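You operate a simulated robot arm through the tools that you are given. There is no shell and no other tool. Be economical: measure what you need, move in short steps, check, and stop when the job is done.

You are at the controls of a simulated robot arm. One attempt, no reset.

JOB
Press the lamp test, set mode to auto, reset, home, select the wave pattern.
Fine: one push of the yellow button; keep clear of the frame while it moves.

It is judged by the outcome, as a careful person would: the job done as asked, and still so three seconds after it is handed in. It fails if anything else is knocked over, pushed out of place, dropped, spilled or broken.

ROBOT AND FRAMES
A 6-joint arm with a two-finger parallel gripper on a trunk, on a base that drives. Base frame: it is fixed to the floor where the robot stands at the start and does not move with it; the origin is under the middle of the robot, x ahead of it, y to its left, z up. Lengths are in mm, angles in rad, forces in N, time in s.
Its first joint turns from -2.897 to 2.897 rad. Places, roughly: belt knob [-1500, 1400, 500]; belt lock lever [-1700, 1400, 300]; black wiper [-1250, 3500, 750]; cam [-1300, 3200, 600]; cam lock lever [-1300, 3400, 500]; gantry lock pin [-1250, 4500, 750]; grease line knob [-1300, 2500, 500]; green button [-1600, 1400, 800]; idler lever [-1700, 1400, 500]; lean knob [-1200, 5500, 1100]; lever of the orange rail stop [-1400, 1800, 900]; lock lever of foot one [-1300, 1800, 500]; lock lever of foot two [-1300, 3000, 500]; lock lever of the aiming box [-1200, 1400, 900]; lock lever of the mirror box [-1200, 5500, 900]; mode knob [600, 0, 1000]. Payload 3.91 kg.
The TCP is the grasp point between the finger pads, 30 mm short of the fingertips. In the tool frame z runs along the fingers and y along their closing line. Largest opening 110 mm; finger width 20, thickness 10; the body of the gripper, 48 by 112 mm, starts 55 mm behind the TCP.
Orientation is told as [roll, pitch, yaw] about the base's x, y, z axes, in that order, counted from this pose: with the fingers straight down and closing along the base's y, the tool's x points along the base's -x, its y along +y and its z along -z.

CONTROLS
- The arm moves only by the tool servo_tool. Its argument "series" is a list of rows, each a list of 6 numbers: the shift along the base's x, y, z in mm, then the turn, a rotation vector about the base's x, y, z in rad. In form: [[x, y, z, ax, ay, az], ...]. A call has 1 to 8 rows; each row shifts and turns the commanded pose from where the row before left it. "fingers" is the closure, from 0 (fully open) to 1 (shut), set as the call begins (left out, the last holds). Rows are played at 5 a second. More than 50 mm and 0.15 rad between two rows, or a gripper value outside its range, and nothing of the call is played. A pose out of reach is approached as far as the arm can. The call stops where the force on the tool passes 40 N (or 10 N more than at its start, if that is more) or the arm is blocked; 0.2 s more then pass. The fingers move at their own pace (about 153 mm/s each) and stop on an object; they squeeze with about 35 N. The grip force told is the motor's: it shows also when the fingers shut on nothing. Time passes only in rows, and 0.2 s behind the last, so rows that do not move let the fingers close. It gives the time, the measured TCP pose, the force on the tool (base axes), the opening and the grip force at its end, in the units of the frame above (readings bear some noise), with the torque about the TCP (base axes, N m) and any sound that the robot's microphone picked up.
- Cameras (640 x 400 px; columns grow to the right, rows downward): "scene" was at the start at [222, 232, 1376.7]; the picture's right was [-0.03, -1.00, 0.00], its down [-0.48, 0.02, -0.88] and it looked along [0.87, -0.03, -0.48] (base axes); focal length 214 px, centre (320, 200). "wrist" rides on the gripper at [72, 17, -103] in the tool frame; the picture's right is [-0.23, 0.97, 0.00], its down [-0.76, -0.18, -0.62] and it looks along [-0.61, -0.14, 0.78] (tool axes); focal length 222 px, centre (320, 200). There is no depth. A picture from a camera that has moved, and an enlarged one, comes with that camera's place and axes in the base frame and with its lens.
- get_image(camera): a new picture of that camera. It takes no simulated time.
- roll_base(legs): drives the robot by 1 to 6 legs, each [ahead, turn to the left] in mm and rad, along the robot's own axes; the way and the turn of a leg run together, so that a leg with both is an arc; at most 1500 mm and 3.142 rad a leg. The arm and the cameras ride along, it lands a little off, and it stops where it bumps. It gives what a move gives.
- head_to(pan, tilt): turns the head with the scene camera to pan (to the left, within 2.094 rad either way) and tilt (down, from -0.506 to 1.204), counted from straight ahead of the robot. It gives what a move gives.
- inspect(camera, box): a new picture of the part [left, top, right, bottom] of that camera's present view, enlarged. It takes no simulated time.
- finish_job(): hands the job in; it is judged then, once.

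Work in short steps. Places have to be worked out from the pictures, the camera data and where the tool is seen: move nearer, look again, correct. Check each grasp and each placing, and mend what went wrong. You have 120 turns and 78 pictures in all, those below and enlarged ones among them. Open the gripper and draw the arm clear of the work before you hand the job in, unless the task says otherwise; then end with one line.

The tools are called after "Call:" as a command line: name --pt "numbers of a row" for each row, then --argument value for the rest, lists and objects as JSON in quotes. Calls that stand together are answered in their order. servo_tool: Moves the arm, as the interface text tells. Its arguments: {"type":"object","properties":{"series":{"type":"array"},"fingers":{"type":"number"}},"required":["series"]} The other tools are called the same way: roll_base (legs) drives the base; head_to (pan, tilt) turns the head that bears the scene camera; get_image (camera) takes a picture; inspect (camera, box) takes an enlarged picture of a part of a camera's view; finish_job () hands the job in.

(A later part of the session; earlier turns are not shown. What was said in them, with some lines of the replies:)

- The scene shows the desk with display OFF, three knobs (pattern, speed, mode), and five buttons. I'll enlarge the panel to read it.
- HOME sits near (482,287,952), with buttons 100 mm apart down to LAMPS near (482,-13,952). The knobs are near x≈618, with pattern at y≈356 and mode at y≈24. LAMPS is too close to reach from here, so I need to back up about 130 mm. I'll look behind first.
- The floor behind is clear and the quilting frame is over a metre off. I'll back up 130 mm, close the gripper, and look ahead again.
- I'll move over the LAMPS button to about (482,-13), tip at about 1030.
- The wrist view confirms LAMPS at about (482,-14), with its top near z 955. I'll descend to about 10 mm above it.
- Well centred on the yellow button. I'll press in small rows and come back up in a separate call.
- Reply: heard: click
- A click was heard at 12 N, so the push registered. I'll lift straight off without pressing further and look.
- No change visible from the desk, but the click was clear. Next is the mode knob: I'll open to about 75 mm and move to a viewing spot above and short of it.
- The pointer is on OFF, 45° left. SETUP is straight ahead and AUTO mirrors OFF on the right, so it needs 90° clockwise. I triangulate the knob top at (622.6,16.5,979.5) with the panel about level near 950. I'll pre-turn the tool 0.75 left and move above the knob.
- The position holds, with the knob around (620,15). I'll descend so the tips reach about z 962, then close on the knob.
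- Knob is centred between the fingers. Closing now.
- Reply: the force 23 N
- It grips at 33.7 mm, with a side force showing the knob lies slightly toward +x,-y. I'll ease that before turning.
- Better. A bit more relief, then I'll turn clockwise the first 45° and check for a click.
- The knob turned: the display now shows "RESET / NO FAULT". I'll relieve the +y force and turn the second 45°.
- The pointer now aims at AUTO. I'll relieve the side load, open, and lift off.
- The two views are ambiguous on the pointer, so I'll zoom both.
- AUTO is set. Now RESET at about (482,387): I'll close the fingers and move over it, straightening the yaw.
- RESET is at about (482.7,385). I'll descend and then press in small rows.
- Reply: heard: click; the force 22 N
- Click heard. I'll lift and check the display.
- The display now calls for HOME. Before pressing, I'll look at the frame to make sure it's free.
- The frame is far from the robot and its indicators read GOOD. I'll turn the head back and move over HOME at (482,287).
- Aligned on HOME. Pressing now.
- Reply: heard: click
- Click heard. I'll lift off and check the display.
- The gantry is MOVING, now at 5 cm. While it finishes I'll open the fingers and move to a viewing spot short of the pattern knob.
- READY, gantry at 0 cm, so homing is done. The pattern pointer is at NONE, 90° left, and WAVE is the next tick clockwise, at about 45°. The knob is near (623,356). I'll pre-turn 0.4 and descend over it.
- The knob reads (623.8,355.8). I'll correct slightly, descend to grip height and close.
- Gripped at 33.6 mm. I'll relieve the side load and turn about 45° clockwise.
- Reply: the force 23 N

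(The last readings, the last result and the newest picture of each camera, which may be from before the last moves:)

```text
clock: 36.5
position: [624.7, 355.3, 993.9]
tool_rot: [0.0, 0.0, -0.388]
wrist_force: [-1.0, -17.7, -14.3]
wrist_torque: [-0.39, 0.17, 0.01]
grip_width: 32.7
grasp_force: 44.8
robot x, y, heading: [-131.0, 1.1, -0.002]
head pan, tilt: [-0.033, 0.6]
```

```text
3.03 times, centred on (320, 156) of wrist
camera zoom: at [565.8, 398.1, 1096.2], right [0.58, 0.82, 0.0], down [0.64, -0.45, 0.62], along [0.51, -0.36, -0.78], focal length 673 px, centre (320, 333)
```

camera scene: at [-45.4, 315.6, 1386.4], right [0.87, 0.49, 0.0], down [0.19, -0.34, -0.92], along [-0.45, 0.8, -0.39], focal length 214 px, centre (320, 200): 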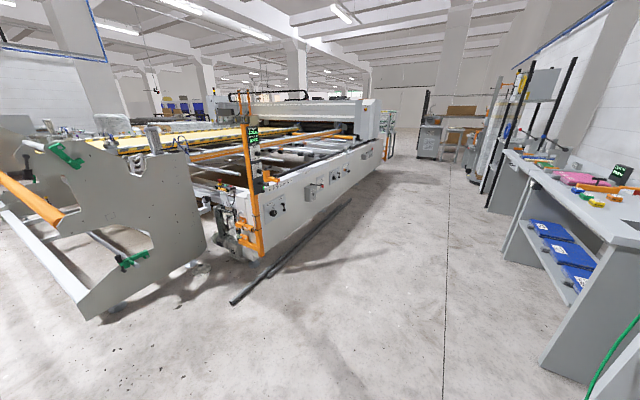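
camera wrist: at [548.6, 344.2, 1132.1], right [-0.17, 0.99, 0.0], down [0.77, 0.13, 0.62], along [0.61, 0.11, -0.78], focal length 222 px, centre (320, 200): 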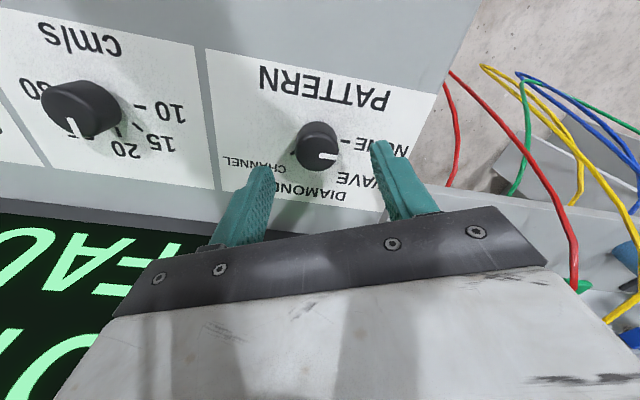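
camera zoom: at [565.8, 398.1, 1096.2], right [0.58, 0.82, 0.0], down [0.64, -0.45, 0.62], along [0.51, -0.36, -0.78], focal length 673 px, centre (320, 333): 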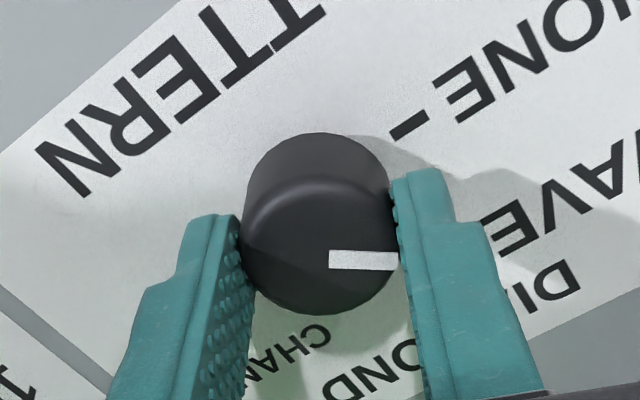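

The pointer is now about 45–50° left, in the WAVE direction. I'll release and check.

Call:
servo_tool --pt "0 -1.3 -0.5 0 0 0" --pt "0 0 0 0 0 0"

Call:
servo_tool --pt "0 0 0 0 0 0" --pt "0 0 0 0 0 0" --pt "0 0 25 0 0 0" --pt "0 0 30 0 0 0" --pt "-20 0 35 0 0 0.1" --pt "-30 0 20 0 0 0.1" --pt "-20 0 0 0 0 0.1" --fingers 0.3

Call:
inspect --camera "wrist" --box '[230, 90, 410, 222]'

Call:
inspect --camera "scene" --box '[200, 110, 460, 280]'

```text
clock: 37.1
position: [626.1, 354.7, 993.1]
tool_rot: [0.002, -0.001, -0.386]
wrist_force: [5.5, -3.6, -10.1]
wrist_torque: [0.05, 0.29, 0.01]
grip_width: 32.6
grasp_force: 45.0
robot x, y, heading: [-132.2, -1.3, -0.005]
head pan, tilt: [-0.033, 0.6]
```

```text
clock: 38.7
position: [557.5, 355.8, 1104.5]
tool_rot: [0.0, 0.001, -0.085]
wrist_force: [0.4, -0.6, -0.5]
wrist_torque: [-0.02, 0.04, 0.01]
grip_width: 77.2
grasp_force: 0.0
robot x, y, heading: [-131.9, 1.1, -0.002]
head pan, tilt: [-0.033, 0.6]
```

```text
3.03 times, centred on (320, 156) of wrist
camera zoom: at [485.6, 378.0, 1207.7], right [0.31, 0.95, 0.0], down [0.74, -0.24, 0.62], along [0.59, -0.19, -0.78], focal length 673 px, centre (320, 333)
```

zoom: 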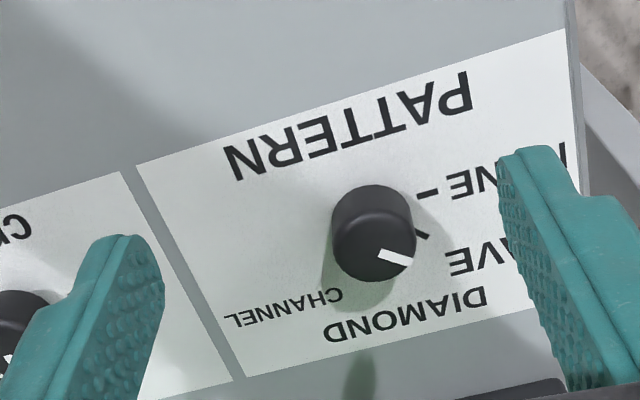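

```text
2.35 times, centred on (330, 195) of scene
camera zoom: at [89.0, 231.8, 1368.1], right [-0.04, -1.0, 0.0], down [-0.56, 0.02, -0.82], along [0.82, -0.03, -0.57], focal length 505 px, centre (296, 212)
```

zoom: 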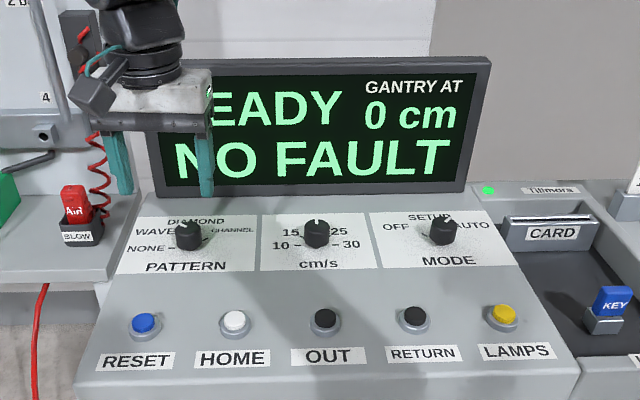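

The pointer lines up with the WAVE tick and the display reads READY / NO FAULT / 0 cm. I'll open fully, draw the arm clear, and take a last look.

Call:
servo_tool --pt "-30 0 35 0 0 0" --pt "-30 0 35 0 0 0" --pt "-30 0 35 0 0 0" --pt "-30 0 35 0 0 0" --pt "-30 0 35 0 0 0" --fingers 0

Call:
get_image --camera "scene"

Call:
inspect --camera "scene" --box '[240, 180, 320, 232]'

```text
clock: 39.9
position: [403.0, 354.1, 1277.7]
tool_rot: [0.0, 0.001, -0.086]
wrist_force: [1.0, 0.3, -1.2]
wrist_torque: [-0.01, 0.03, -0.03]
grip_width: 110.0
grasp_force: 0.0
robot x, y, heading: [-130.8, 0.3, 0.003]
head pan, tilt: [-0.033, 0.6]
```

```text
37 pictures are left
camera scene: at [89.1, 231.9, 1368.1], right [-0.04, -1.0, 0.0], down [-0.56, 0.02, -0.82], along [0.82, -0.03, -0.57], focal length 214 px, centre (320, 200)
```

scene: 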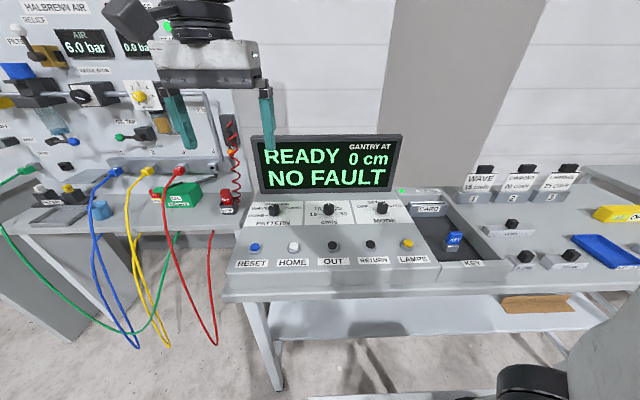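

```text
7.69 times, centred on (280, 206) of scene
camera zoom: at [89.1, 231.9, 1368.1], right [-0.04, -1.0, 0.0], down [-0.56, 0.02, -0.82], along [0.82, -0.03, -0.57], focal length 1650 px, centre (628, 154)
```

zoom: 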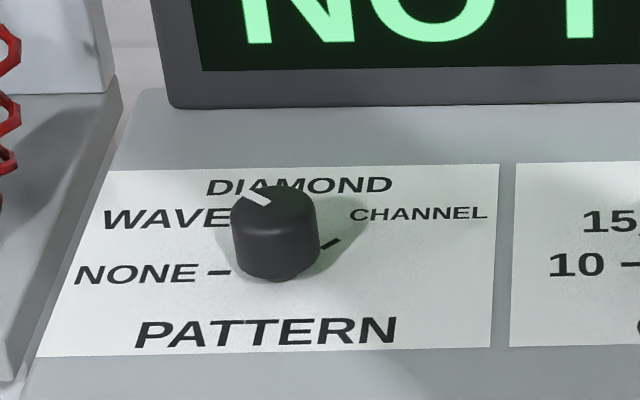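

The pattern knob is on WAVE, mode is on AUTO, the gantry is homed and ready, and the arm is clear. Handing in.

Call:
finish_job

```text
The job is handed in.
```

I pressed the lamp test once, set mode to AUTO, reset, homed the gantry and selected WAVE. The display reads READY, NO FAULT, 0 cm; the lamp test clicked, but I saw no lamps light.
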